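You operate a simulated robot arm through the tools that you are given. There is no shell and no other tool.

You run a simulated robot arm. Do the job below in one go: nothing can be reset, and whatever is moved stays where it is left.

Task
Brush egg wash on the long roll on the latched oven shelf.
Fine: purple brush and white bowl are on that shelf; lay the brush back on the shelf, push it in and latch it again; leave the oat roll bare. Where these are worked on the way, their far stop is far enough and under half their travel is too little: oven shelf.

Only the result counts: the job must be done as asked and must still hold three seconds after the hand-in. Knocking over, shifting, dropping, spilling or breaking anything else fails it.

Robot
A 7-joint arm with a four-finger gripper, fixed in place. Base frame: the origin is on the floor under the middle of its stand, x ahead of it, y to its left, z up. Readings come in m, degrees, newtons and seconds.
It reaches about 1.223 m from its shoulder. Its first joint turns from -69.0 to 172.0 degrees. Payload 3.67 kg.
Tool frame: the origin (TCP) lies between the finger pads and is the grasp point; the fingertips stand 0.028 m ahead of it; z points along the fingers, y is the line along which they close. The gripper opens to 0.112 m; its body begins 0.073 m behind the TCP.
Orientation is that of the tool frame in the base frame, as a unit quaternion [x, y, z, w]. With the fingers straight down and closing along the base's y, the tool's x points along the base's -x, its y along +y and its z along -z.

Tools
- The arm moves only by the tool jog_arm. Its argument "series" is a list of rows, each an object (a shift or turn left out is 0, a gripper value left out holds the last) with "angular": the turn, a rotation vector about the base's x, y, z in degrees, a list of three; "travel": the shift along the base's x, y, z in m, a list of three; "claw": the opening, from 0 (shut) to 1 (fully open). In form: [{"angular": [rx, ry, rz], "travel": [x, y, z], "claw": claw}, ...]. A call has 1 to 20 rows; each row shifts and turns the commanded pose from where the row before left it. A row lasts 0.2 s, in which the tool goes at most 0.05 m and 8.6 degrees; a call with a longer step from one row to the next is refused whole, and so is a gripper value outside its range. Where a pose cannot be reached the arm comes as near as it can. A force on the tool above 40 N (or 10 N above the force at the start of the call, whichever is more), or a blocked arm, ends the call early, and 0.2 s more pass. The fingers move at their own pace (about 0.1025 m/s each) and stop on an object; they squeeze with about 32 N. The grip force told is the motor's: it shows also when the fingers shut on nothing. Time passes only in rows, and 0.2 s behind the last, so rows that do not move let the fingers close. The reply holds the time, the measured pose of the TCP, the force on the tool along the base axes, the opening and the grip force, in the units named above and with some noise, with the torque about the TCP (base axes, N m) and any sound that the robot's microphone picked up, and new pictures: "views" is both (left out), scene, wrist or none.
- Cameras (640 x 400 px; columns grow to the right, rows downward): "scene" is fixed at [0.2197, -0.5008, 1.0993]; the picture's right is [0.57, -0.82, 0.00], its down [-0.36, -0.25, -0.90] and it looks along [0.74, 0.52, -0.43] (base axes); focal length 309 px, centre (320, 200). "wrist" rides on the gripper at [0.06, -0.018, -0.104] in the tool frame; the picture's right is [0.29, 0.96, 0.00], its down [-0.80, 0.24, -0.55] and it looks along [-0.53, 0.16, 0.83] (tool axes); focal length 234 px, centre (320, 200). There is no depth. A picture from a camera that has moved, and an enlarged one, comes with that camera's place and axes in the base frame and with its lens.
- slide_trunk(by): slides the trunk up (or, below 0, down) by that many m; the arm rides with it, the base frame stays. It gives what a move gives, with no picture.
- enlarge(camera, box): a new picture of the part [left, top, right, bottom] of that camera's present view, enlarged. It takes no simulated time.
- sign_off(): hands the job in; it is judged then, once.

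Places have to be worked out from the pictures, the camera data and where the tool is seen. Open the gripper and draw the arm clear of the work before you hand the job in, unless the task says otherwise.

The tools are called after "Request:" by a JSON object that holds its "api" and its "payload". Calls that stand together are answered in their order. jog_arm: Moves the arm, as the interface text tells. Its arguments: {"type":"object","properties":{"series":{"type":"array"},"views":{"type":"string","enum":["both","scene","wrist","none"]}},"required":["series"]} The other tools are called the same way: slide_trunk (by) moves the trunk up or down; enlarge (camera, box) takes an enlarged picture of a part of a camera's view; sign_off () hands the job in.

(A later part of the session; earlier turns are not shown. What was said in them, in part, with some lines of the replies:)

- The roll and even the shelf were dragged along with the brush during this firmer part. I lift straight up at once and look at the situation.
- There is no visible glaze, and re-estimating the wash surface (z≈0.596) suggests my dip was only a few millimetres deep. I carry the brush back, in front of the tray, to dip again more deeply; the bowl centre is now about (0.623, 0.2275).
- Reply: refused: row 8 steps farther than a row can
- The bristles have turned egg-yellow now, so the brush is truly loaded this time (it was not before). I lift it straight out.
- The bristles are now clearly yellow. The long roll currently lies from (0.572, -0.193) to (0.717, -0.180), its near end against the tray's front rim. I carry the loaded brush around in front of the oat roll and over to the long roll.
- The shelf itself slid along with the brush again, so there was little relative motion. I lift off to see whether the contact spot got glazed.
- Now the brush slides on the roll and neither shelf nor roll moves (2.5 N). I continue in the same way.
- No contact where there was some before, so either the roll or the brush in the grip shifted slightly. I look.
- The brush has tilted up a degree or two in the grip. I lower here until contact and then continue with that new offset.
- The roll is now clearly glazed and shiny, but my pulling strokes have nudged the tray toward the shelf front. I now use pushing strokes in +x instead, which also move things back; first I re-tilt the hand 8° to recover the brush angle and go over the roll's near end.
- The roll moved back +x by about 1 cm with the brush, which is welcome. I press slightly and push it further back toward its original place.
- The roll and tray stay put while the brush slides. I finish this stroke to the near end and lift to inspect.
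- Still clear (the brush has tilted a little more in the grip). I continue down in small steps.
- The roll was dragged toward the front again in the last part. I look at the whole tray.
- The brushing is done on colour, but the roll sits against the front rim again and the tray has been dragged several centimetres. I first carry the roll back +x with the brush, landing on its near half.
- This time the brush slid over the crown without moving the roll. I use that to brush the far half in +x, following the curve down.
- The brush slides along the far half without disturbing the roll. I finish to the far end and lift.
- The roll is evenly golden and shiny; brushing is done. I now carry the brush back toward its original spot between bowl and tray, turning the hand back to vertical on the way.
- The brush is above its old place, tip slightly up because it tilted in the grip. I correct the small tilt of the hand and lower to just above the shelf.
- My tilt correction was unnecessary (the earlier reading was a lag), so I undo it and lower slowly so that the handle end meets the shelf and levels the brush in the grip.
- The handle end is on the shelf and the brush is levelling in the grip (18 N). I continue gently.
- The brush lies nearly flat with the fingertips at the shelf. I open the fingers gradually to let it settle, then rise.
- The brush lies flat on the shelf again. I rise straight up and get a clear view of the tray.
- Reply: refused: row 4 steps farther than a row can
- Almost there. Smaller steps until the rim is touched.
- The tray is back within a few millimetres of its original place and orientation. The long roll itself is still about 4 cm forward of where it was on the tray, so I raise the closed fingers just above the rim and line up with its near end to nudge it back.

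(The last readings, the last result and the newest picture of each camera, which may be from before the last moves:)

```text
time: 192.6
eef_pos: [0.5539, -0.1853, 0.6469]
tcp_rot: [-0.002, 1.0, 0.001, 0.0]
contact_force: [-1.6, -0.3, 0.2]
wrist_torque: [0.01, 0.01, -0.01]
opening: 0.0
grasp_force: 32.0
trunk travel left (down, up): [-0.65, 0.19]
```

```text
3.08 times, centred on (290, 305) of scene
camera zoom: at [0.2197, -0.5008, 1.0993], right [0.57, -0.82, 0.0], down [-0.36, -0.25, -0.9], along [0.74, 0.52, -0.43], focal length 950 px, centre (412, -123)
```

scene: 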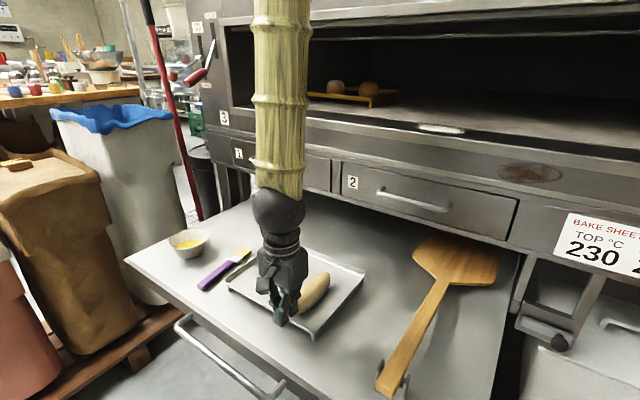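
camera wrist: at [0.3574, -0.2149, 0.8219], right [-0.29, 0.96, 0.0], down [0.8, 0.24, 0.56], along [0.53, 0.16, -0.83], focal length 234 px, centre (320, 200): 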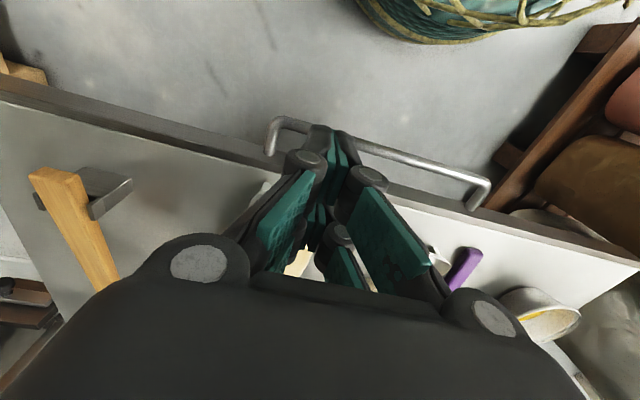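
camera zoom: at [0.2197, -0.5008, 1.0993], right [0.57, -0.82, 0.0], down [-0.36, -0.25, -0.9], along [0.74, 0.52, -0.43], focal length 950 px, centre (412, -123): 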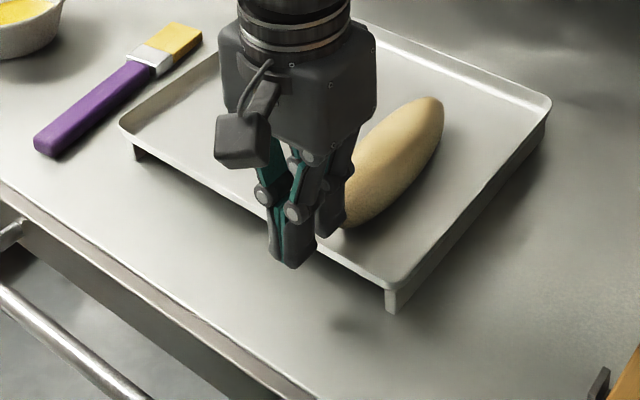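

The roll slides back smoothly. I push about 2.5 cm further.

Request:
{"api": "jog_arm", "payload": {"series": [{"travel": [0.005, 0, 0]}, {"travel": [0.005, 0, 0]}, {"travel": [0.005, 0, 0]}, {"travel": [0.005, 0, 0]}, {"travel": [0.005, 0, 0]}, {}], "views": "scene"}}

Request:
{"api": "enlarge", "payload": {"camera": "scene", "box": [210, 240, 370, 370]}}

```text
time: 194.0
eef_pos: [0.5773, -0.1843, 0.6474]
tcp_rot: [-0.001, 1.0, 0.0, 0.0]
contact_force: [1.0, 0.5, -0.3]
wrist_torque: [0.0, 0.01, 0.0]
opening: 0.0001
grasp_force: 31.6
trunk travel left (down, up): [-0.65, 0.19]
```

scene: 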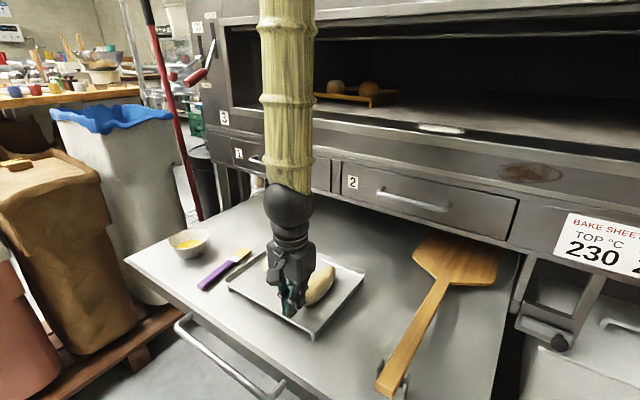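

```text
3.08 times, centred on (290, 305) of scene
camera zoom: at [0.2197, -0.5008, 1.0993], right [0.57, -0.82, 0.0], down [-0.36, -0.25, -0.9], along [0.74, 0.52, -0.43], focal length 950 px, centre (412, -123)
```

zoom: 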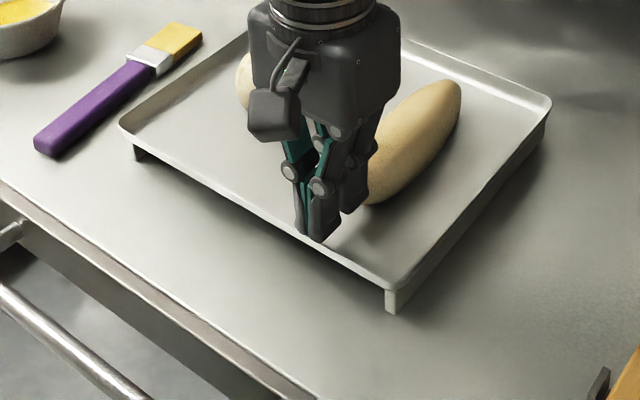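

The long roll is back to within about 1 cm of its original place on the tray. I now back off, rise, and go in front of the shelf handle to push the shelf in.

Request:
{"api": "jog_arm", "payload": {"series": [{"travel": [-0.02, 0, 0]}, {"travel": [-0.02, 0, 0.03]}, {"travel": [-0.02, 0, 0.04]}, {"travel": [-0.03, 0.02, 0.02]}, {"travel": [-0.04, 0.025, 0]}, {"travel": [-0.03, 0.025, 0]}, {"travel": [-0.015, 0.015, 0]}, {}]}}

Request:
{"api": "enlarge", "payload": {"camera": "scene", "box": [110, 210, 390, 400]}}

```text
time: 195.8
eef_pos: [0.4037, -0.1007, 0.7362]
tcp_rot: [-0.002, 1.0, 0.001, 0.0]
contact_force: [-0.4, -0.6, 0.2]
wrist_torque: [0.01, -0.01, 0.02]
opening: 0.0002
grasp_force: 31.9
trunk travel left (down, up): [-0.65, 0.19]
camera wrist: at [0.3439, -0.1199, 0.8401], right [-0.29, 0.96, 0.0], down [0.8, 0.24, 0.55], along [0.53, 0.16, -0.83], focal length 234 px, centre (320, 200)
```

scene: 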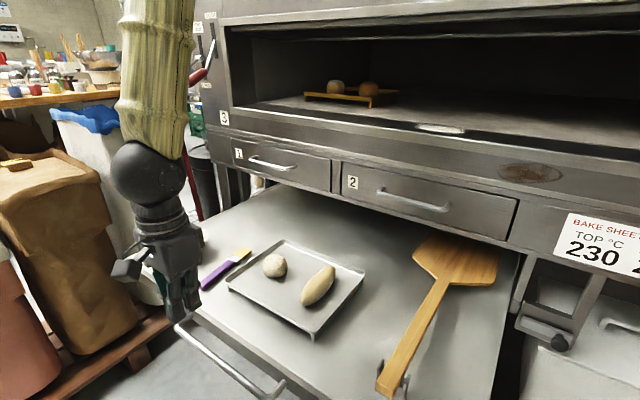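
wrist: 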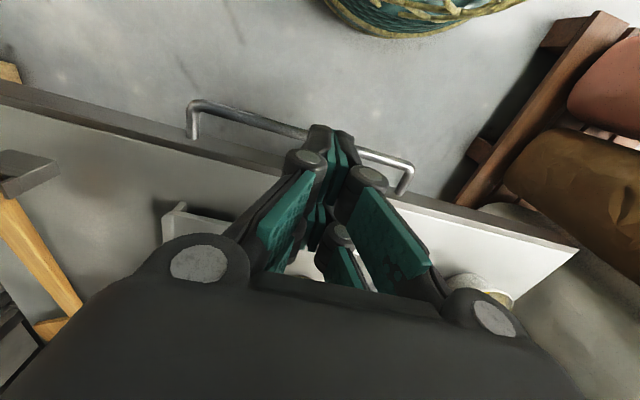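

```text
2.11 times, centred on (250, 305) of scene
camera zoom: at [0.2197, -0.5008, 1.0993], right [0.57, -0.82, 0.0], down [-0.36, -0.25, -0.9], along [0.74, 0.52, -0.43], focal length 650 px, centre (467, -21)
```

zoom: 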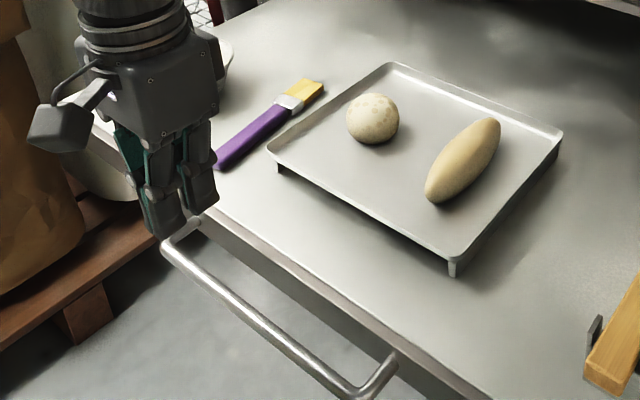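

The tray, rolls, brush and bowl look like the original layout. I lower the closed fingers in front of the handle bar (bar at x≈0.445, z≈0.558).

Request:
{"api": "jog_arm", "payload": {"series": [{"travel": [-0.003, 0, -0.04]}, {"travel": [0, 0, -0.045]}, {"travel": [0, 0, -0.045]}, {"travel": [0, 0, -0.028]}, {}]}}

Request:
{"api": "enlarge", "payload": {"camera": "scene", "box": [110, 240, 330, 400]}}

```text
time: 197.0
eef_pos: [0.4, -0.1008, 0.5772]
tcp_rot: [-0.002, 1.0, 0.0, 0.0]
contact_force: [-0.1, -1.0, -0.1]
wrist_torque: [-0.04, -0.02, -0.01]
opening: 0.0
grasp_force: 32.1
trunk travel left (down, up): [-0.65, 0.19]
camera wrist: at [0.3402, -0.121, 0.682], right [-0.29, 0.96, 0.0], down [0.8, 0.24, 0.55], along [0.53, 0.16, -0.83], focal length 234 px, centre (320, 200)
```

scene: 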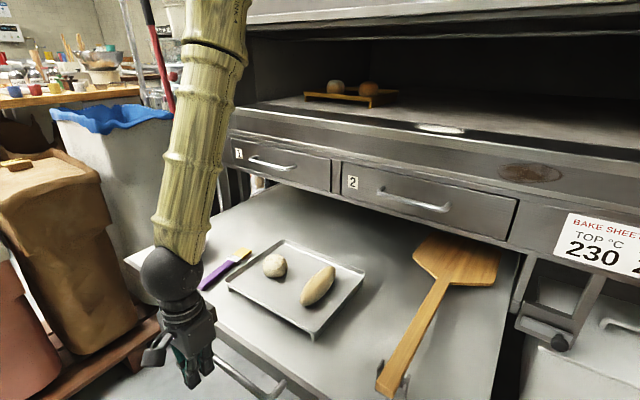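
wrist: 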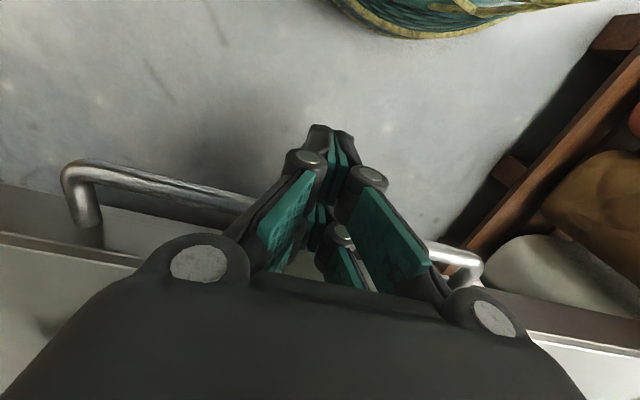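

```text
2.50 times, centred on (220, 320) of scene
camera zoom: at [0.2197, -0.5008, 1.0993], right [0.57, -0.82, 0.0], down [-0.36, -0.25, -0.9], along [0.74, 0.52, -0.43], focal length 772 px, centre (570, -100)
```

zoom: 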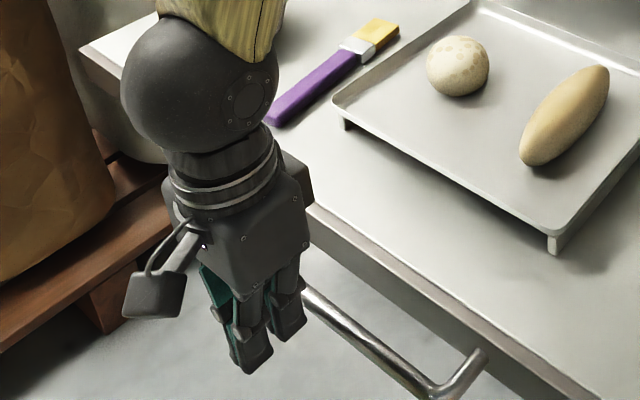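

The fingers stand in front of the bar. I push the shelf in slowly.

Request:
{"api": "jog_arm", "payload": {"series": [{"travel": [0.004, 0, 0]}, {"travel": [0.004, 0, 0]}, {"travel": [0.004, 0, 0]}, {"travel": [0.005, 0, 0]}, {"travel": [0.006, 0, 0]}, {"travel": [0.007, 0, 0]}, {"travel": [0.008, 0, 0]}, {"travel": [0.008, 0, 0]}, {"travel": [0.006, 0, 0]}, {"travel": [0.004, 0, 0]}, {}]}}

Request:
{"api": "enlarge", "payload": {"camera": "scene", "box": [110, 210, 390, 400]}}

```text
time: 199.4
eef_pos: [0.4568, -0.1004, 0.5783]
tcp_rot: [-0.002, 1.0, 0.001, 0.0]
contact_force: [-1.7, -0.4, 0.2]
wrist_torque: [0.05, 0.04, -0.01]
opening: 0.0
grasp_force: 35.9
trunk travel left (down, up): [-0.65, 0.19]
camera wrist: at [0.3972, -0.1204, 0.682], right [-0.29, 0.96, 0.0], down [0.8, 0.24, 0.55], along [0.53, 0.16, -0.83], focal length 234 px, centre (320, 200)
```

scene: 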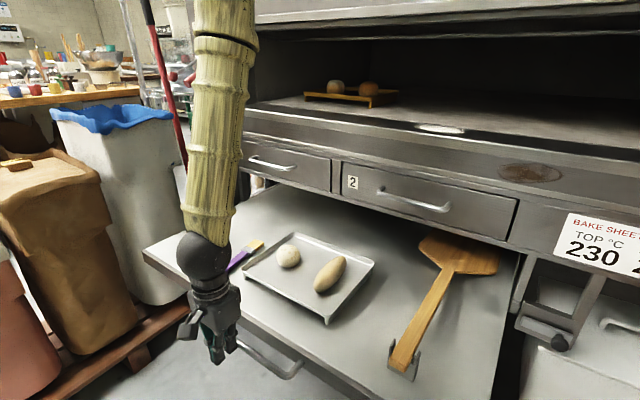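
wrist: 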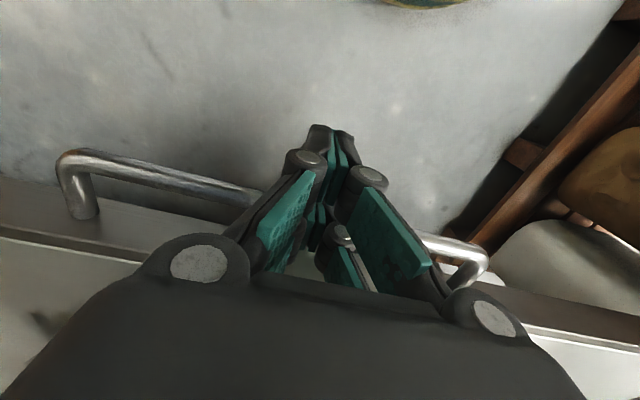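

```text
2.11 times, centred on (250, 305) of scene
camera zoom: at [0.2197, -0.5008, 1.0993], right [0.57, -0.82, 0.0], down [-0.36, -0.25, -0.9], along [0.74, 0.52, -0.43], focal length 650 px, centre (467, -21)
```

zoom: 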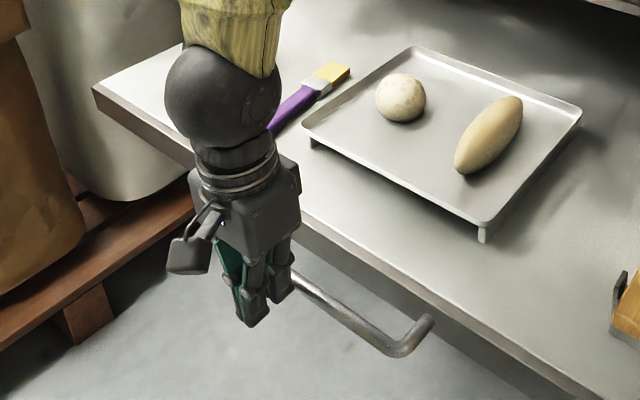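

The shelf slides in with under 2 N and everything rides along. I continue pushing.

Request:
{"api": "jog_arm", "payload": {"series": [{"travel": [0.004, 0, 0]}, {"travel": [0.007, 0, 0]}, {"travel": [0.009, 0, 0]}, {"travel": [0.01, 0, 0]}, {"travel": [0.01, 0, 0]}, {"travel": [0.01, 0, 0]}, {"travel": [0.01, 0, 0]}, {"travel": [0.01, 0, 0]}, {"travel": [0.01, 0, 0]}, {"travel": [0.01, 0, 0]}, {"travel": [0.01, 0, 0]}, {"travel": [0.01, 0, 0]}, {"travel": [0.008, 0, 0]}, {"travel": [0.006, 0, 0]}, {"travel": [0.003, 0, 0]}, {}]}}

```text
time: 202.8
eef_pos: [0.5833, -0.0994, 0.5784]
tcp_rot: [-0.001, 1.0, 0.001, -0.001]
contact_force: [-2.0, -1.4, 1.0]
wrist_torque: [-0.02, 0.05, -0.06]
opening: 0.0
grasp_force: 35.5
trunk travel left (down, up): [-0.65, 0.19]
camera wrist: at [0.5232, -0.1193, 0.6819], right [-0.29, 0.96, 0.0], down [0.8, 0.24, 0.55], along [0.53, 0.16, -0.83], focal length 234 px, centre (320, 200)
```

scene: 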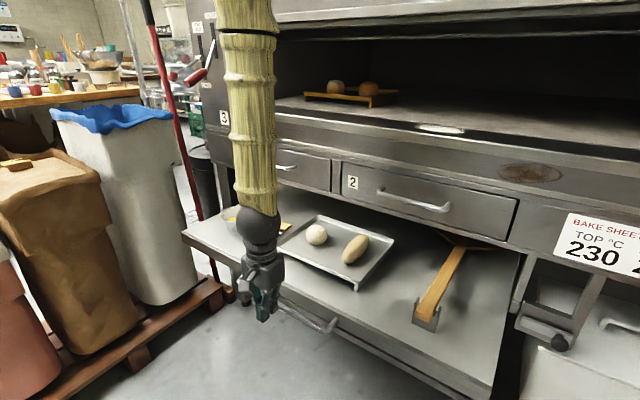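
wrist: 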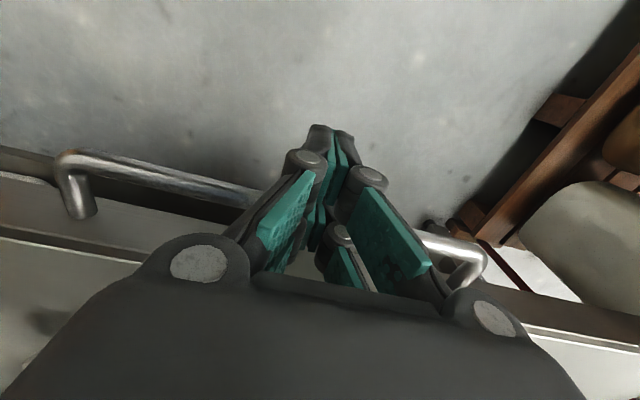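

The shelf is going in nicely. I push it further, keeping the vertical hand clear of the oven front, and will switch to a handle grip for the last part.

Request:
{"api": "jog_arm", "payload": {"series": [{"travel": [0.004, 0, 0]}, {"travel": [0.007, 0, 0]}, {"travel": [0.009, 0, 0]}, {"travel": [0.01, 0, 0]}, {"travel": [0.01, 0, 0]}, {"travel": [0.01, 0, 0]}, {"travel": [0.01, 0, 0]}, {"travel": [0.01, 0, 0]}, {"travel": [0.01, 0, 0]}, {"travel": [0.01, 0, 0]}, {"travel": [0.01, 0, 0]}, {"travel": [0.01, 0, 0]}, {"travel": [0.01, 0, 0]}, {"travel": [0.01, 0, 0]}, {"travel": [0.008, 0, 0]}, {"travel": [0.006, 0, 0]}, {"travel": [0.003, 0, 0]}, {}]}}

Request:
{"api": "enlarge", "payload": {"camera": "scene", "box": [180, 170, 540, 380]}}

```text
time: 206.6
eef_pos: [0.7299, -0.1012, 0.5777]
tcp_rot: [-0.002, 1.0, 0.001, -0.001]
contact_force: [-3.1, -0.6, -1.3]
wrist_torque: [0.0, 0.11, -0.03]
opening: 0.0
grasp_force: 35.6
trunk travel left (down, up): [-0.65, 0.19]
camera wrist: at [0.6702, -0.1202, 0.6818], right [-0.29, 0.96, 0.0], down [0.8, 0.24, 0.55], along [0.53, 0.16, -0.83], focal length 234 px, centre (320, 200)
```

scene: 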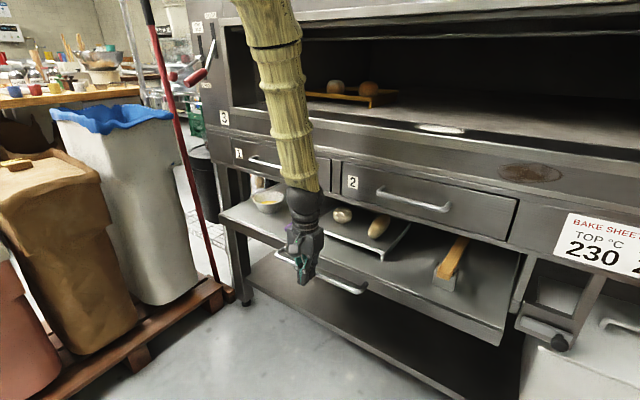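
wrist: 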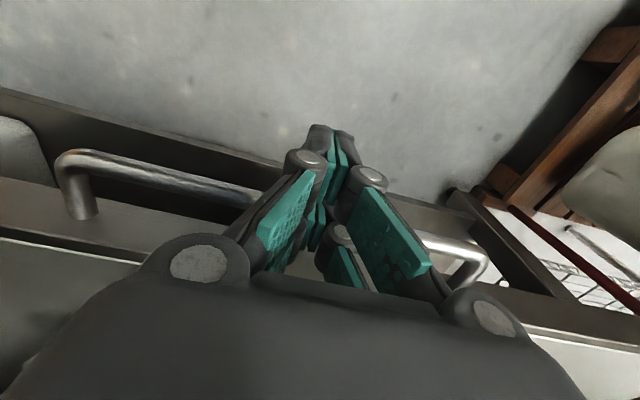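

```text
1.78 times, centred on (360, 275) of scene
camera zoom: at [0.2197, -0.5008, 1.0993], right [0.57, -0.82, 0.0], down [-0.36, -0.25, -0.9], along [0.74, 0.52, -0.43], focal length 549 px, centre (249, 67)
```

zoom: 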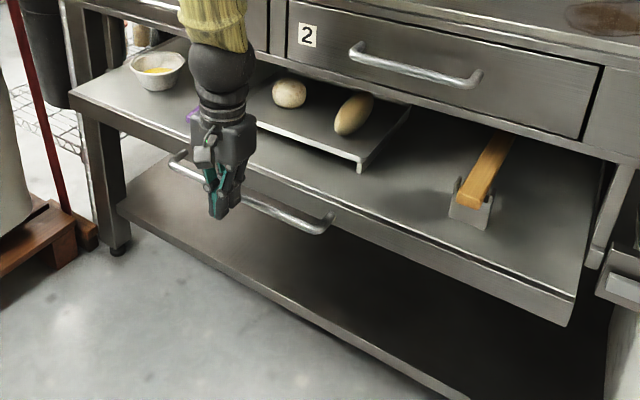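

Remaining travel is about 10 cm. I back off and re-orient the hand to grip the handle (fingers forward, closing vertically).

Request:
{"api": "jog_arm", "payload": {"series": [{"travel": [-0.03, 0, 0]}, {"travel": [-0.04, 0, 0.01]}, {"angular": [0, 0, 8.2], "travel": [-0.03, 0, 0.01]}, {"angular": [0, 0, 8.2], "travel": [-0.02, 0, 0]}, {"angular": [0, 0, 8.2]}, {"angular": [0, 0, 8.2]}, {"angular": [0, 0, 8.2]}, {"angular": [0, 0, 8.2]}, {"angular": [0, 0, 8.2]}, {"angular": [0, 0, 8.2]}, {"angular": [0, 0, 8.2]}, {"angular": [0, 0, 8.2]}, {"angular": [0, 0, 8.0]}], "views": "none"}}

Request:
{"api": "jog_arm", "payload": {"series": [{"angular": [0, -8.2, 0], "claw": 0.36}, {"angular": [0, -8.2, 0]}, {"angular": [0, -8.2, 0]}, {"angular": [0, -8.2, 0]}, {"angular": [0, -8.2, 0]}, {"angular": [0, -8.2, 0]}, {"angular": [0, -8.2, 0]}, {"angular": [0, -8.2, 0]}, {"angular": [0, -8.2, 0]}, {"angular": [0, -6.2, 0]}, {}]}}

```text
time: 209.4
eef_pos: [0.611, -0.1007, 0.5976]
tcp_rot: [0.709, -0.705, -0.001, 0.0]
contact_force: [0.7, 0.2, 0.0]
wrist_torque: [-0.01, -0.01, -0.01]
opening: 0.0
grasp_force: 35.6
trunk travel left (down, up): [-0.65, 0.19]
```

```text
time: 211.8
eef_pos: [0.6111, -0.1001, 0.5988]
tcp_rot: [0.542, -0.541, 0.456, -0.454]
contact_force: [-0.3, -0.1, 0.0]
wrist_torque: [0.02, 0.0, -0.02]
opening: 0.0405
grasp_force: 0.1
trunk travel left (down, up): [-0.65, 0.19]
camera wrist: at [0.5108, -0.161, 0.6339], right [-0.17, -0.29, -0.94], down [-0.59, 0.8, -0.14], along [0.79, 0.53, -0.3], focal length 234 px, centre (320, 200)
```

scene: 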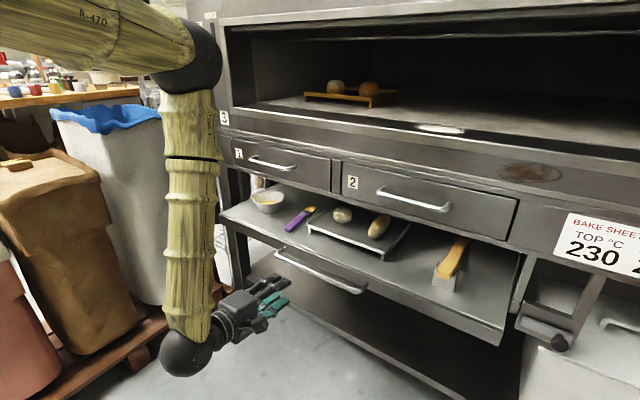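
wrist: 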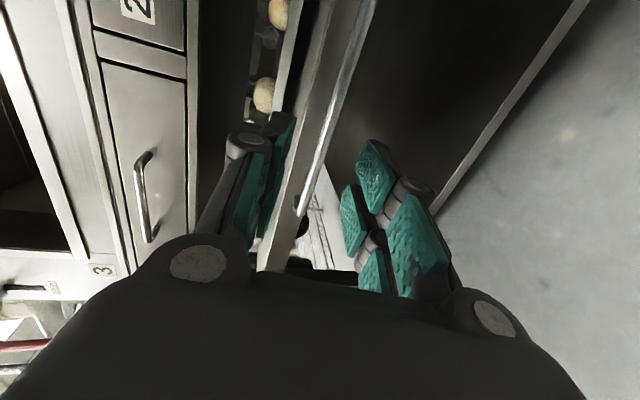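

The hand points forward, and the bar is measured at (0.765, z 0.559). I approach along the fingers and grip it.

Request:
{"api": "jog_arm", "payload": {"series": [{"travel": [0.03, 0, -0.013]}, {"travel": [0.03, 0, -0.01]}, {"travel": [0.03, 0, -0.006]}, {"travel": [0.03, 0, -0.0055]}, {"travel": [0.016, 0, -0.003]}, {"travel": [0.008, 0, -0.0015]}, {"claw": 0.15}, {"claw": 0.0}, {}, {}]}}

```text
time: 214.0
eef_pos: [0.7555, -0.1009, 0.5587]
tcp_rot: [0.542, -0.541, 0.455, -0.453]
contact_force: [2.1, -0.8, 3.1]
wrist_torque: [0.74, -0.04, -0.06]
opening: 0.013
grasp_force: 45.2
trunk travel left (down, up): [-0.65, 0.19]
camera wrist: at [0.6554, -0.1612, 0.5951], right [-0.17, -0.29, -0.94], down [-0.59, 0.8, -0.14], along [0.79, 0.53, -0.3], focal length 234 px, centre (320, 200)
```

scene: 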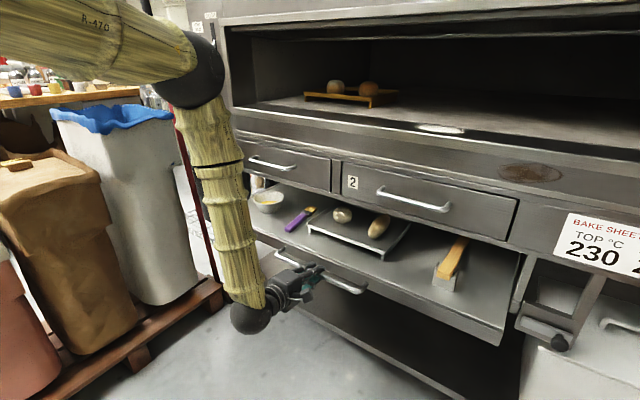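
wrist: 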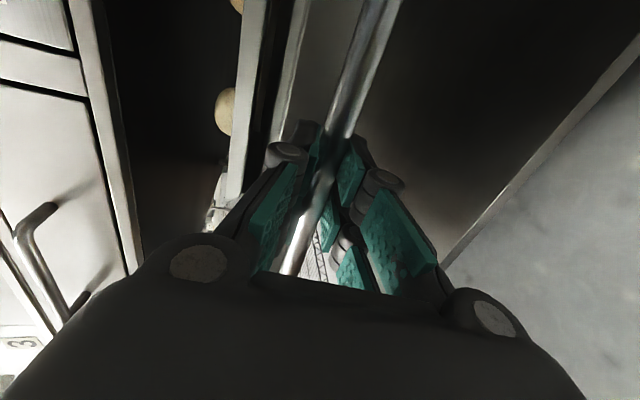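

The bar is gripped. I push the shelf the last ~9.5 cm home, slowing toward the end.

Request:
{"api": "jog_arm", "payload": {"series": [{"travel": [0.004, 0, 0]}, {"travel": [0.007, 0, 0]}, {"travel": [0.008, 0, 0]}, {"travel": [0.008, 0, 0]}, {"travel": [0.008, 0, 0]}, {"travel": [0.008, 0, 0]}, {"travel": [0.008, 0, 0]}, {"travel": [0.008, 0, 0]}, {"travel": [0.007, 0, 0]}, {"travel": [0.006, 0, 0]}, {"travel": [0.004, 0, 0]}, {"travel": [0.003, 0, 0]}, {}]}}

```text
time: 216.8
eef_pos: [0.832, -0.1005, 0.5609]
tcp_rot: [0.542, -0.541, 0.455, -0.454]
contact_force: [-0.1, -7.5, 2.0]
wrist_torque: [0.53, -0.02, -1.14]
opening: 0.0129
grasp_force: 45.5
trunk travel left (down, up): [-0.65, 0.19]
camera wrist: at [0.7339, -0.1612, 0.5951], right [-0.17, -0.29, -0.94], down [-0.59, 0.8, -0.14], along [0.79, 0.53, -0.3], focal length 234 px, centre (320, 200)
```

scene: 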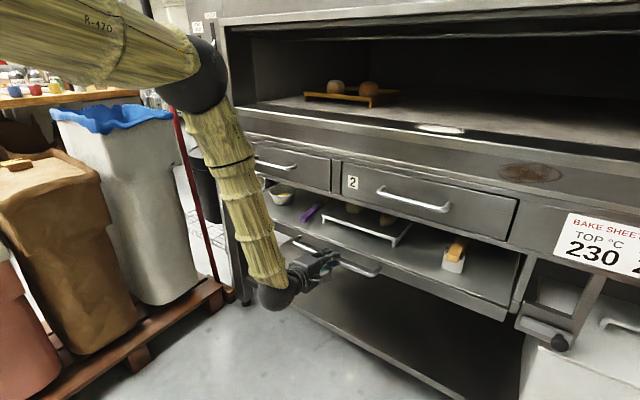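
wrist: 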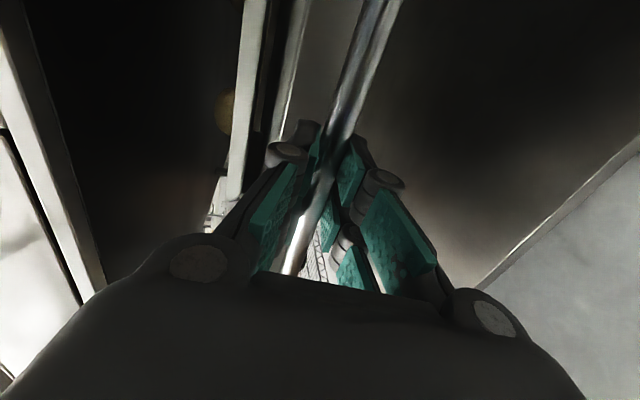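

About 1.7 cm remain. I push slowly to the stop and watch the force.

Request:
{"api": "jog_arm", "payload": {"series": [{"travel": [0.004, 0, 0]}, {"travel": [0.004, 0, 0]}, {"travel": [0.003, 0, 0]}, {"travel": [0.003, 0, 0]}, {}], "views": "none"}}

Request:
{"api": "jog_arm", "payload": {"series": [{"travel": [0.003, 0, 0]}, {"travel": [0.002, 0, 0]}, {}], "views": "scene"}}

Request:
{"api": "enlarge", "payload": {"camera": "scene", "box": [380, 200, 560, 350]}}

```text
time: 218.0
eef_pos: [0.8475, -0.1009, 0.5597]
tcp_rot: [0.542, -0.542, 0.455, -0.453]
contact_force: [4.2, -4.2, -1.2]
wrist_torque: [0.52, -0.02, -1.14]
opening: 0.013
grasp_force: 45.2
trunk travel left (down, up): [-0.65, 0.19]
```

```text
time: 218.8
eef_pos: [0.8511, -0.1007, 0.5591]
tcp_rot: [0.542, -0.542, 0.455, -0.453]
contact_force: [-18.7, -6.6, 7.3]
wrist_torque: [0.84, -0.04, 0.7]
opening: 0.0131
grasp_force: 45.9
trunk travel left (down, up): [-0.65, 0.19]
```

scene: 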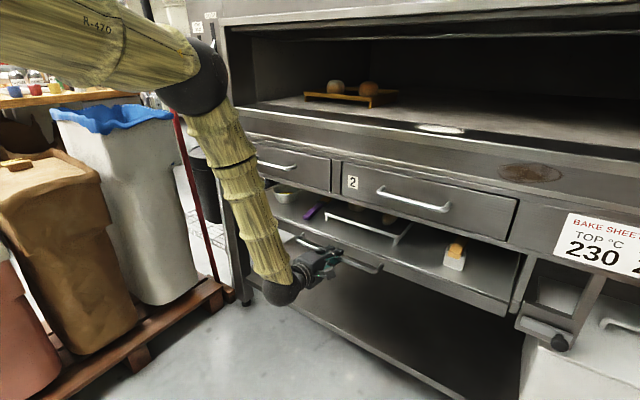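

```text
2.67 times, centred on (470, 275) of scene
camera zoom: at [0.2197, -0.5008, 1.0993], right [0.57, -0.82, 0.0], down [-0.36, -0.25, -0.9], along [0.74, 0.52, -0.43], focal length 824 px, centre (-80, 0)
```

zoom: 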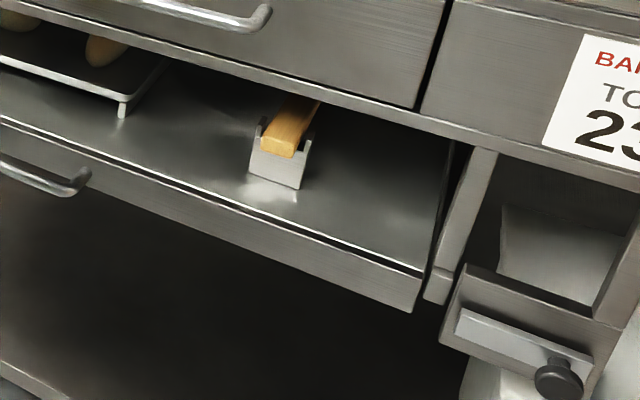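

The shelf is fully in (19 N at the stop), and its contents match the first picture. I relax, open the fingers and back straight off the handle.

Request:
{"api": "jog_arm", "payload": {"series": [{"travel": [-0.001, 0, 0]}, {"claw": 0.2}, {"claw": 0.36}, {}, {"travel": [-0.02, 0, 0.0035]}, {"travel": [-0.03, 0, 0.005]}, {"travel": [-0.04, 0, 0.007]}, {"travel": [-0.04, 0, 0.007]}, {}]}}

Request:
{"api": "enlarge", "payload": {"camera": "scene", "box": [380, 200, 560, 350]}}

```text
time: 220.8
eef_pos: [0.7201, -0.1012, 0.5819]
tcp_rot: [0.543, -0.541, 0.456, -0.453]
contact_force: [0.6, -0.7, -0.8]
wrist_torque: [0.01, 0.01, 0.01]
opening: 0.0405
grasp_force: 0.1
trunk travel left (down, up): [-0.65, 0.19]
camera wrist: at [0.6202, -0.1616, 0.6188], right [-0.17, -0.29, -0.94], down [-0.59, 0.8, -0.14], along [0.79, 0.53, -0.3], focal length 234 px, centre (320, 200)
```

scene: 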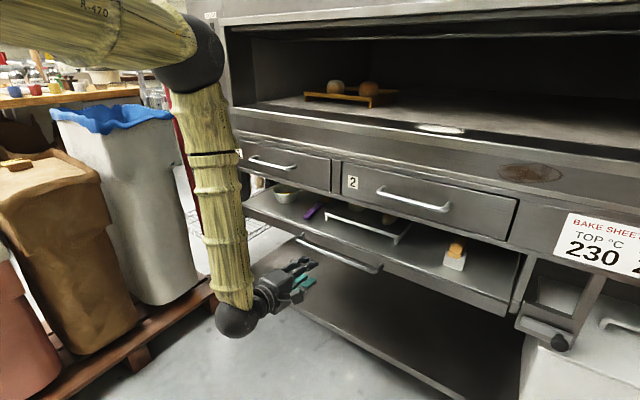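
wrist: 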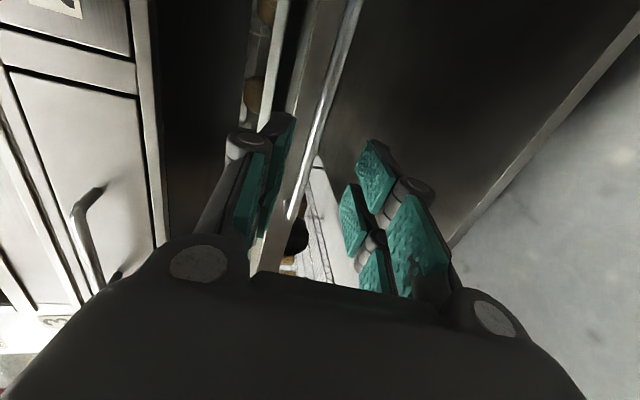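

```text
2.67 times, centred on (470, 275) of scene
camera zoom: at [0.2197, -0.5008, 1.0993], right [0.57, -0.82, 0.0], down [-0.36, -0.25, -0.9], along [0.74, 0.52, -0.43], focal length 824 px, centre (-80, 0)
```

zoom: 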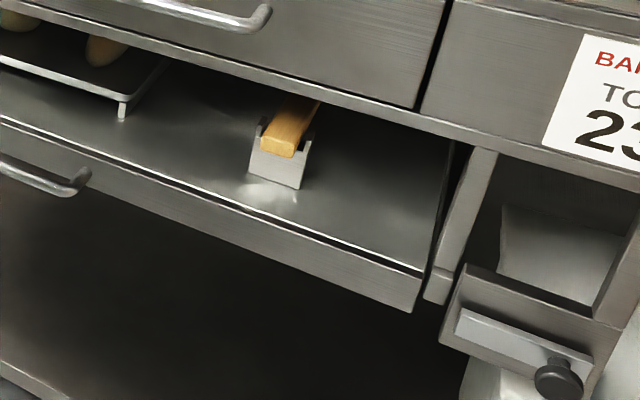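

The shelf is in and the bolt's end is clear beside it. For the reach to the knob I first move back and up, then lower the trunk to its starting height.

Request:
{"api": "jog_arm", "payload": {"series": [{"travel": [-0.04, 0, 0.02]}, {"travel": [-0.03, 0, 0.035]}, {"travel": [-0.03, 0, 0.035]}, {"travel": [-0.02, -0.01, 0.04]}, {"travel": [0, -0.01, 0.045]}, {"travel": [0, -0.01, 0.045]}, {"travel": [0, -0.01, 0.045]}, {}], "views": "scene"}}

Request:
{"api": "slide_trunk", "payload": {"by": -0.25}}

```text
time: 222.6
eef_pos: [0.6007, -0.1399, 0.8431]
tcp_rot: [0.543, -0.542, 0.454, -0.453]
contact_force: [0.0, -0.5, -0.5]
wrist_torque: [0.01, -0.02, 0.04]
opening: 0.0402
grasp_force: 0.0
trunk travel left (down, up): [-0.65, 0.19]
```

scene: 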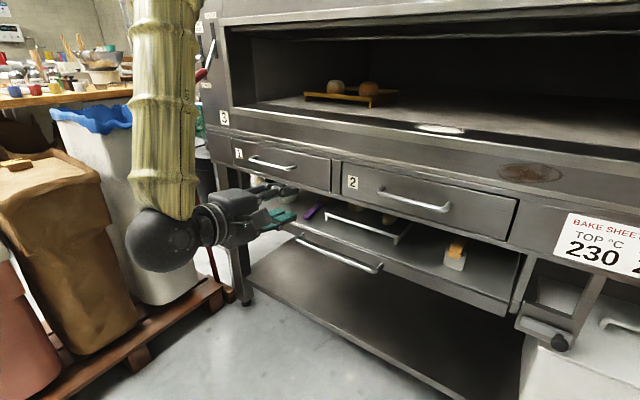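

```text
time: 225.2
eef_pos: [0.6002, -0.1391, 0.5935]
tcp_rot: [0.543, -0.542, 0.455, -0.453]
contact_force: [-1.0, 0.4, 0.0]
wrist_torque: [0.03, 0.01, -0.01]
opening: 0.0403
grasp_force: 0.0
trunk travel left (down, up): [-0.4, 0.44]
```

The trunk is at its starting height. I level the hand, roll it back so the fingers close sideways, and move over to the knob (near y=-0.650, z=0.557).

Request:
{"api": "jog_arm", "payload": {"series": [{"angular": [0, -5, 0], "travel": [0.01, -0.03, -0.01]}, {"angular": [0, -5, 0], "travel": [0.01, -0.035, -0.01]}, {"angular": [8.2, 0, 0], "travel": [0.01, -0.042, -0.01]}, {"angular": [8.2, 0, 0], "travel": [0.01, -0.042, -0.0065]}, {"angular": [8.2, 0, 0], "travel": [0.01, -0.042, 0]}, {"angular": [8.2, 0, 0], "travel": [0.01, -0.042, 0]}, {"angular": [8.2, 0, 0], "travel": [0.01, -0.042, 0]}, {"angular": [8.2, 0, 0], "travel": [0.01, -0.042, 0]}, {"angular": [8.2, 0, 0], "travel": [0, -0.042, 0]}, {"angular": [8.2, 0, 0], "travel": [0, -0.042, 0]}, {"angular": [8.2, 0, 0], "travel": [0, -0.042, 0]}, {"angular": [8.2, 0, 0], "travel": [0, -0.042, 0]}, {"angular": [8.0, 0, 0], "travel": [0, -0.026, 0], "claw": 0.7}, {}]}}

Request:
{"api": "enlarge", "payload": {"camera": "wrist", "box": [200, 0, 440, 200]}}

```text
time: 228.2
eef_pos: [0.6819, -0.6522, 0.5569]
tcp_rot: [-0.001, 0.707, 0.0, 0.707]
contact_force: [-0.7, -0.4, 0.0]
wrist_torque: [0.04, -0.01, 0.02]
opening: 0.0783
grasp_force: 0.0
trunk travel left (down, up): [-0.4, 0.44]
camera wrist: at [0.5778, -0.6724, 0.4966], right [0.0, 0.96, -0.29], down [-0.55, 0.24, 0.8], along [0.83, 0.16, 0.53], focal length 234 px, centre (320, 200)
```

scene: 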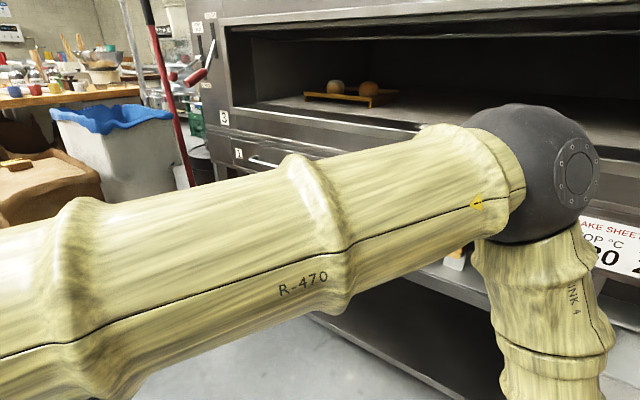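
wrist: 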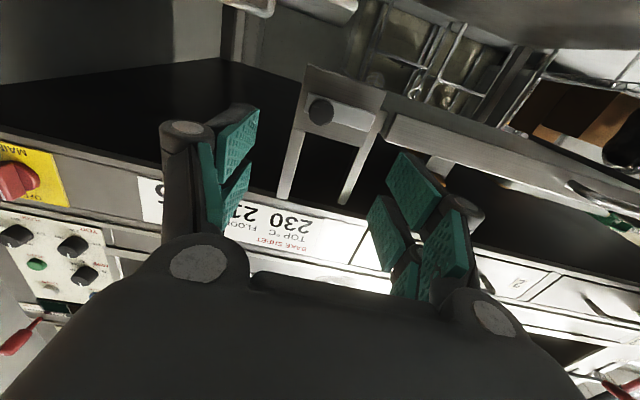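

```text
2.00 times, centred on (320, 100) of wrist
camera zoom: at [0.5778, -0.6724, 0.4966], right [0.0, 0.96, -0.29], down [-0.55, 0.24, 0.8], along [0.83, 0.16, 0.53], focal length 468 px, centre (320, 400)
```

zoom: 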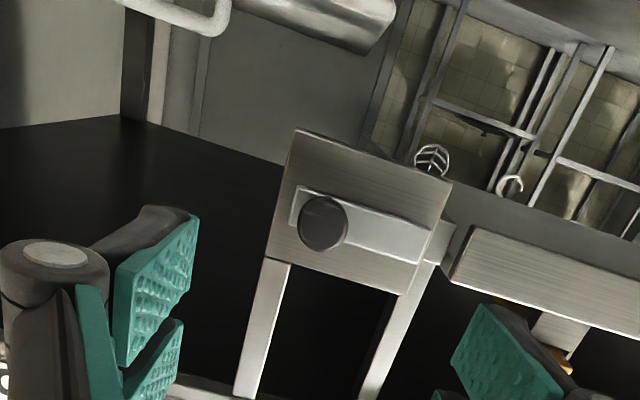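

The knob is straight ahead at y≈-0.652, z≈0.556. I move forward to straddle it and close.

Request:
{"api": "jog_arm", "payload": {"series": [{"travel": [0.04, 0, 0]}, {"travel": [0.04, 0, 0]}, {"travel": [0.04, 0, 0]}, {"travel": [0.025, 0, 0]}, {"travel": [0.012, 0, 0]}, {"claw": 0.4}, {"claw": 0.2}, {"claw": 0.0}, {}, {}], "views": "wrist"}}

```text
time: 230.4
eef_pos: [0.8386, -0.6515, 0.556]
tcp_rot: [-0.003, 0.708, 0.0, 0.707]
contact_force: [-6.3, 17.2, -3.0]
wrist_torque: [-0.08, 0.0, 0.45]
opening: 0.0274
grasp_force: 45.2
trunk travel left (down, up): [-0.4, 0.44]
camera wrist: at [0.7337, -0.6705, 0.4962], right [0.0, 0.96, -0.29], down [-0.55, 0.24, 0.8], along [0.83, 0.16, 0.53], focal length 234 px, centre (320, 200)
```

wrist: 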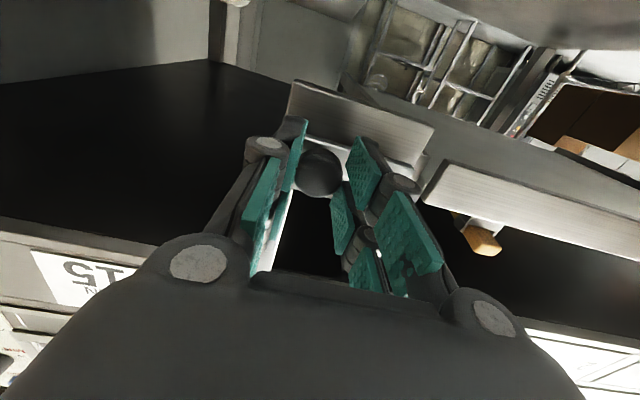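

The knob is gripped (opening 27 mm). I slide the bolt toward +y, back over the shelf front.

Request:
{"api": "jog_arm", "payload": {"series": [{"travel": [0, 0.006, 0]}, {"travel": [0, 0.008, 0]}, {"travel": [0, 0.008, 0]}, {"travel": [0, 0.008, 0]}], "views": "wrist"}}

Request:
{"api": "enlarge", "payload": {"camera": "wrist", "box": [200, 0, 500, 240]}}

```text
time: 231.4
eef_pos: [0.838, -0.6219, 0.5566]
tcp_rot: [-0.002, 0.707, -0.001, 0.707]
contact_force: [7.0, 0.1, 0.5]
wrist_torque: [0.04, 0.09, -0.13]
opening: 0.0278
grasp_force: 44.8
trunk travel left (down, up): [-0.4, 0.44]
camera wrist: at [0.7335, -0.6415, 0.4963], right [0.0, 0.96, -0.29], down [-0.55, 0.24, 0.8], along [0.83, 0.16, 0.53], focal length 234 px, centre (320, 200)
```

wrist: 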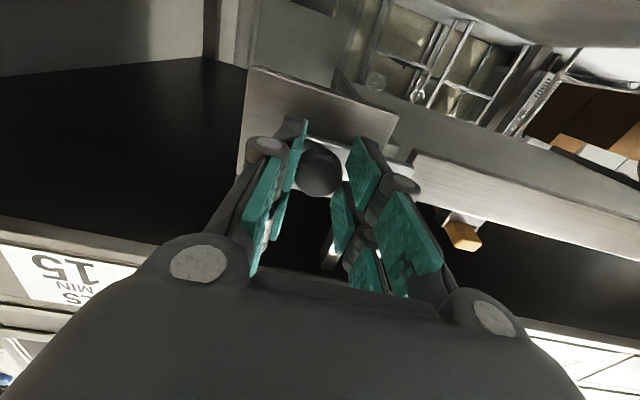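

```text
1.67 times, centred on (350, 120) of wrist
camera zoom: at [0.7335, -0.6415, 0.4963], right [0.0, 0.96, -0.29], down [-0.55, 0.24, 0.8], along [0.83, 0.16, 0.53], focal length 390 px, centre (270, 333)
```

zoom: 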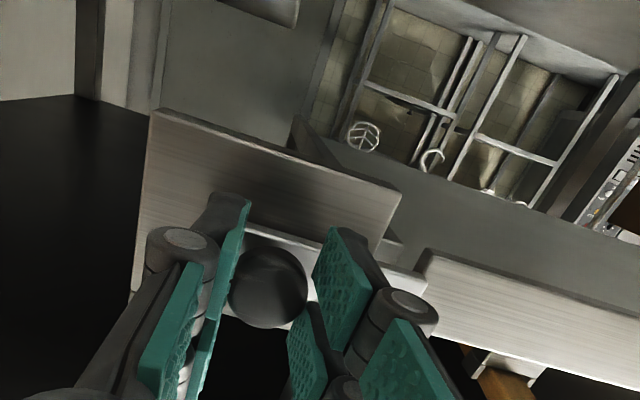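

The bolt slides freely. I continue to its closed stop at about y=-0.590.

Request:
{"api": "jog_arm", "payload": {"series": [{"travel": [0, 0.008, 0]}, {"travel": [0, 0.008, 0]}, {"travel": [0, 0.008, 0]}, {"travel": [0, 0.006, 0]}], "views": "none"}}

Request:
{"api": "jog_arm", "payload": {"series": [{"travel": [0, 0.003, 0]}, {"travel": [0, 0.003, 0]}, {}], "views": "wrist"}}

Request:
{"api": "enlarge", "payload": {"camera": "wrist", "box": [200, 0, 500, 240]}}

```text
time: 232.4
eef_pos: [0.8388, -0.5907, 0.5563]
tcp_rot: [-0.002, 0.707, 0.0, 0.707]
contact_force: [-0.6, 2.2, 4.6]
wrist_torque: [-0.05, 0.05, 0.03]
opening: 0.0273
grasp_force: 45.1
trunk travel left (down, up): [-0.4, 0.44]
```

```text
time: 233.2
eef_pos: [0.838, -0.5898, 0.5562]
tcp_rot: [0.0, 0.706, -0.005, 0.708]
contact_force: [-5.7, -19.7, 2.2]
wrist_torque: [0.13, -0.08, -0.72]
opening: 0.0273
grasp_force: 44.5
trunk travel left (down, up): [-0.4, 0.44]
stopped in row 3: the force on the tool passed its limit at 42 N (the readings are from after the stop); the commanded pose is now the measured one
camera wrist: at [0.7332, -0.6082, 0.4962], right [0.01, 0.96, -0.29], down [-0.55, 0.25, 0.79], along [0.83, 0.16, 0.53], focal length 234 px, centre (320, 200)
```

wrist: 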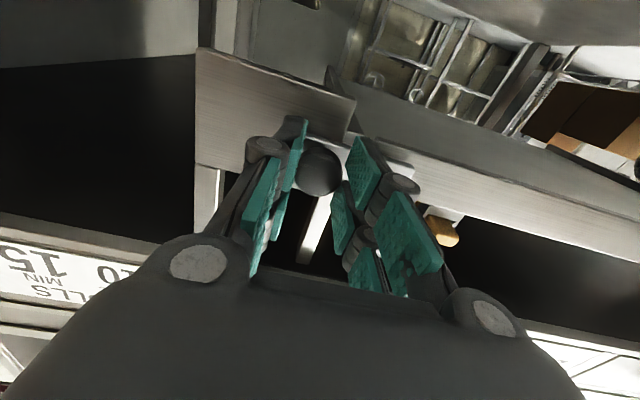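

```text
1.67 times, centred on (350, 120) of wrist
camera zoom: at [0.7332, -0.6082, 0.4962], right [0.01, 0.96, -0.29], down [-0.55, 0.25, 0.79], along [0.83, 0.16, 0.53], focal length 390 px, centre (270, 333)
```

zoom: 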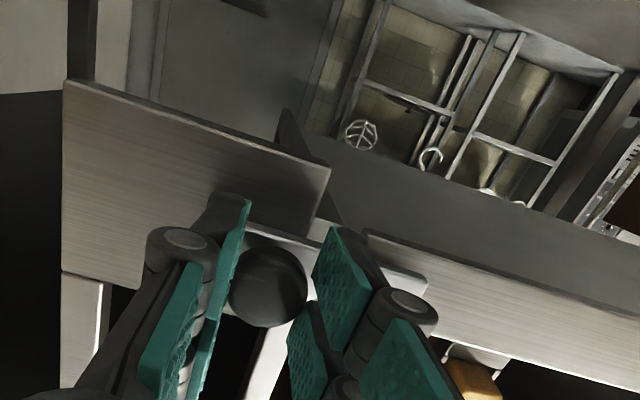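

The bolt is at its closed stop (y≈-0.590, same as at the start). I open the fingers and back straight off.

Request:
{"api": "jog_arm", "payload": {"series": [{"claw": 0.3}, {"claw": 0.5}, {"claw": 0.7}, {}, {"travel": [-0.03, 0, 0]}, {"travel": [-0.04, 0, 0]}, {"travel": [-0.045, 0, 0]}, {"travel": [-0.045, 0, 0]}, {}], "views": "wrist"}}

Request:
{"api": "enlarge", "payload": {"camera": "wrist", "box": [200, 0, 500, 200]}}

```text
time: 235.2
eef_pos: [0.6806, -0.5874, 0.5565]
tcp_rot: [0.0, 0.706, -0.003, 0.708]
contact_force: [-0.4, -0.4, -0.4]
wrist_torque: [0.02, 0.01, -0.02]
opening: 0.0784
grasp_force: 0.1
trunk travel left (down, up): [-0.4, 0.44]
camera wrist: at [0.5755, -0.606, 0.4957], right [0.0, 0.96, -0.29], down [-0.56, 0.24, 0.79], along [0.83, 0.16, 0.53], focal length 234 px, centre (320, 200)
```

wrist: 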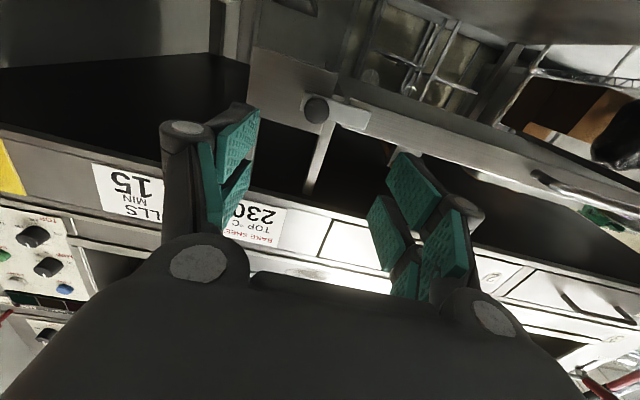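

```text
2.00 times, centred on (350, 100) of wrist
camera zoom: at [0.5755, -0.606, 0.4957], right [0.0, 0.96, -0.29], down [-0.56, 0.24, 0.79], along [0.83, 0.16, 0.53], focal length 468 px, centre (260, 400)
```

zoom: 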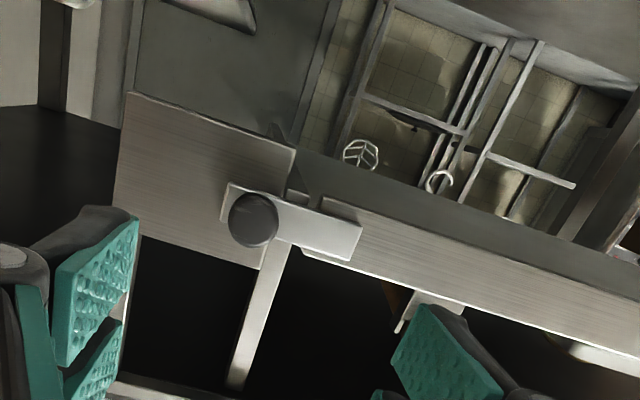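

The bolt now bridges onto the shelf front as at the start. I draw the arm back and up to clear the work and look at the final state.

Request:
{"api": "jog_arm", "payload": {"series": [{"travel": [-0.04, 0.01, 0.02]}, {"angular": [0, 8.2, 0], "travel": [-0.02, 0.02, 0.03]}, {"angular": [0, 8.2, 0], "travel": [0, 0.03, 0.03]}, {"angular": [0, 8.2, 0], "travel": [0, 0.035, 0.03]}, {"angular": [0, 8.2, 0], "travel": [0, 0.035, 0.03]}, {"angular": [0, 8.2, 0], "travel": [0, 0.035, 0.03]}, {"angular": [0, 8.2, 0], "travel": [0, 0.035, 0.03]}, {"angular": [0, 8.2, 0], "travel": [0, 0.035, 0.03]}, {"angular": [0, 8.2, 0], "travel": [0, 0.035, 0.03]}, {"angular": [0, 8.2, 0], "travel": [0, 0.035, 0.03]}, {"angular": [0, 8.2, 0], "travel": [0, 0.035, 0.03]}, {"angular": [0, 8, 0], "travel": [0, 0.035, 0.03]}, {"travel": [-0.02, 0.04, 0.02]}, {"travel": [-0.02, 0.04, 0]}, {}]}}

Request:
{"api": "enlarge", "payload": {"camera": "scene", "box": [220, 150, 420, 275]}}

Request:
{"api": "enlarge", "payload": {"camera": "scene", "box": [380, 200, 560, 350]}}

```text
time: 238.4
eef_pos: [0.5774, -0.13, 0.9282]
tcp_rot: [-0.003, 1.0, -0.001, 0.0]
contact_force: [1.1, 0.1, 0.3]
wrist_torque: [0.04, 0.01, 0.01]
opening: 0.0786
grasp_force: 0.1
trunk travel left (down, up): [-0.4, 0.44]
camera wrist: at [0.5174, -0.1496, 1.0313], right [-0.29, 0.96, 0.0], down [0.79, 0.24, 0.56], along [0.53, 0.16, -0.83], focal length 234 px, centre (320, 200)
```

scene: 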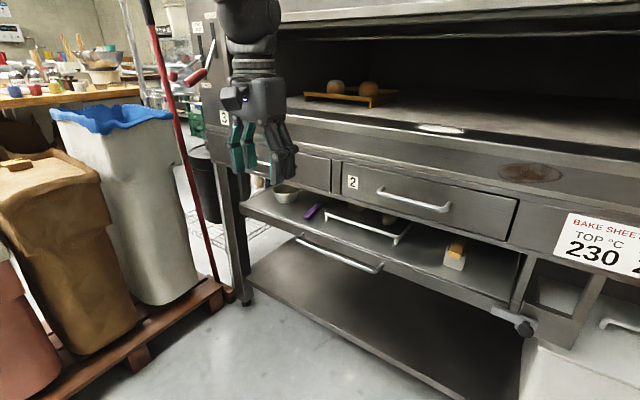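
wrist: 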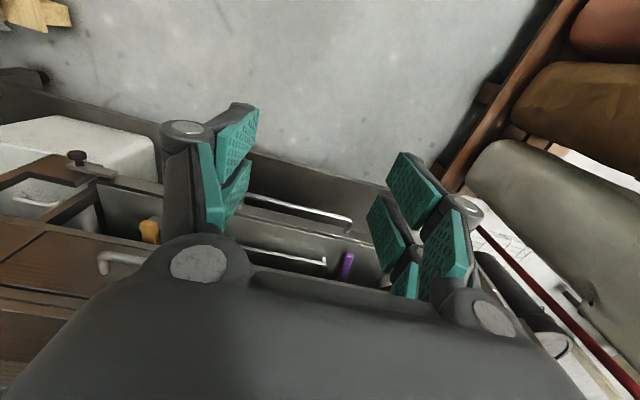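

```text
3.20 times, centred on (320, 212) of scene
camera zoom: at [0.2197, -0.5008, 1.0993], right [0.57, -0.82, 0.0], down [-0.36, -0.25, -0.9], along [0.74, 0.52, -0.43], focal length 988 px, centre (320, 160)
```

zoom: 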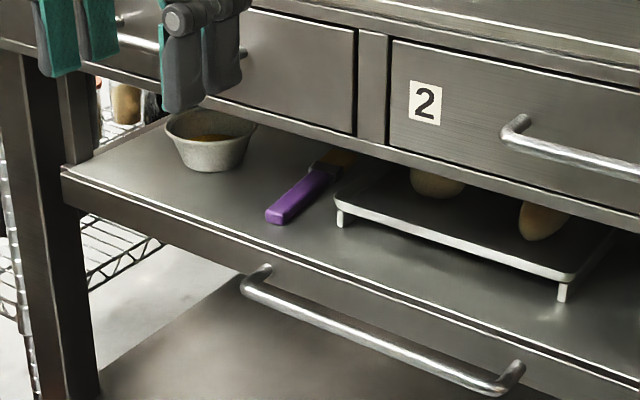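

```text
2.67 times, centred on (470, 275) of scene
camera zoom: at [0.2197, -0.5008, 1.0993], right [0.57, -0.82, 0.0], down [-0.36, -0.25, -0.9], along [0.74, 0.52, -0.43], focal length 824 px, centre (-80, 0)
```

zoom: 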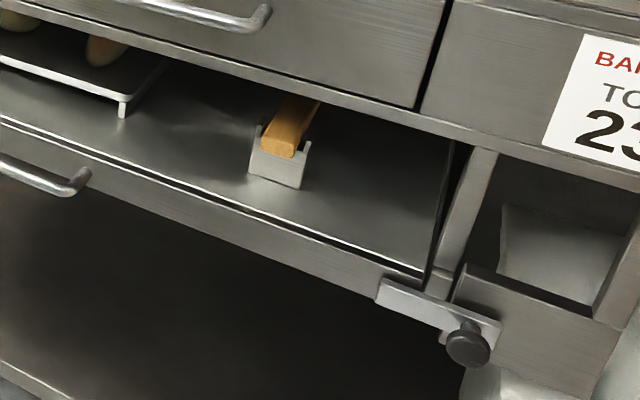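

The final view matches the starting layout almost exactly: shelf in and latched, brush on the shelf, bowl upright, long roll golden and the oat roll pale. I open the gripper fully, with the arm clear.

Request:
{"api": "jog_arm", "payload": {"series": [{"claw": 1.0, "travel": [-0.02, 0, 0.02]}, {}, {}], "views": "scene"}}

```text
time: 239.2
eef_pos: [0.5585, -0.1321, 0.9466]
tcp_rot: [-0.002, 1.0, 0.0, 0.001]
contact_force: [0.3, -1.1, -0.4]
wrist_torque: [0.07, 0.01, 0.0]
opening: 0.1121
grasp_force: 0.0
trunk travel left (down, up): [-0.4, 0.44]
```

scene: 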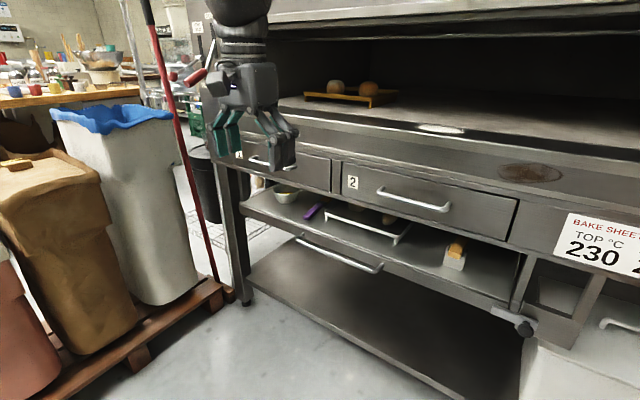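

Everything is in place and the arm is clear with the gripper open, so I hand the job in.

Request:
{"api": "sign_off", "payload": {}}

```text
The job is handed in.
```

I brushed the long roll with egg wash, laid the purple brush back on the shelf, pushed the shelf in to its stop and slid the latch closed again. I handed the job in, and no verdict has come back.

- **Glaze:** the brush was not properly loaded until the third dip. After that I made several strokes along the roll until it looked evenly golden and shiny. I judged that by eye, since nothing in the readings measures coverage. The brush never touched the oat roll.
- **Shelf:** I pulled it out about 40 cm. It slid out a few more centimetres during the brushing.
- **Things that moved:** the first dip tipped the bowl briefly, and it settled about 1 cm from where it stood. I saw no spill. Some strokes dragged the roll up to about 5 cm along the tray and the tray up to about 6 cm on the shelf. I pushed both back to within about 1 cm of their starting places.

In the last pictures the shelf, brush, bowl, tray and rolls look almost the same as at the start. The arm is clear and the gripper is fully open.
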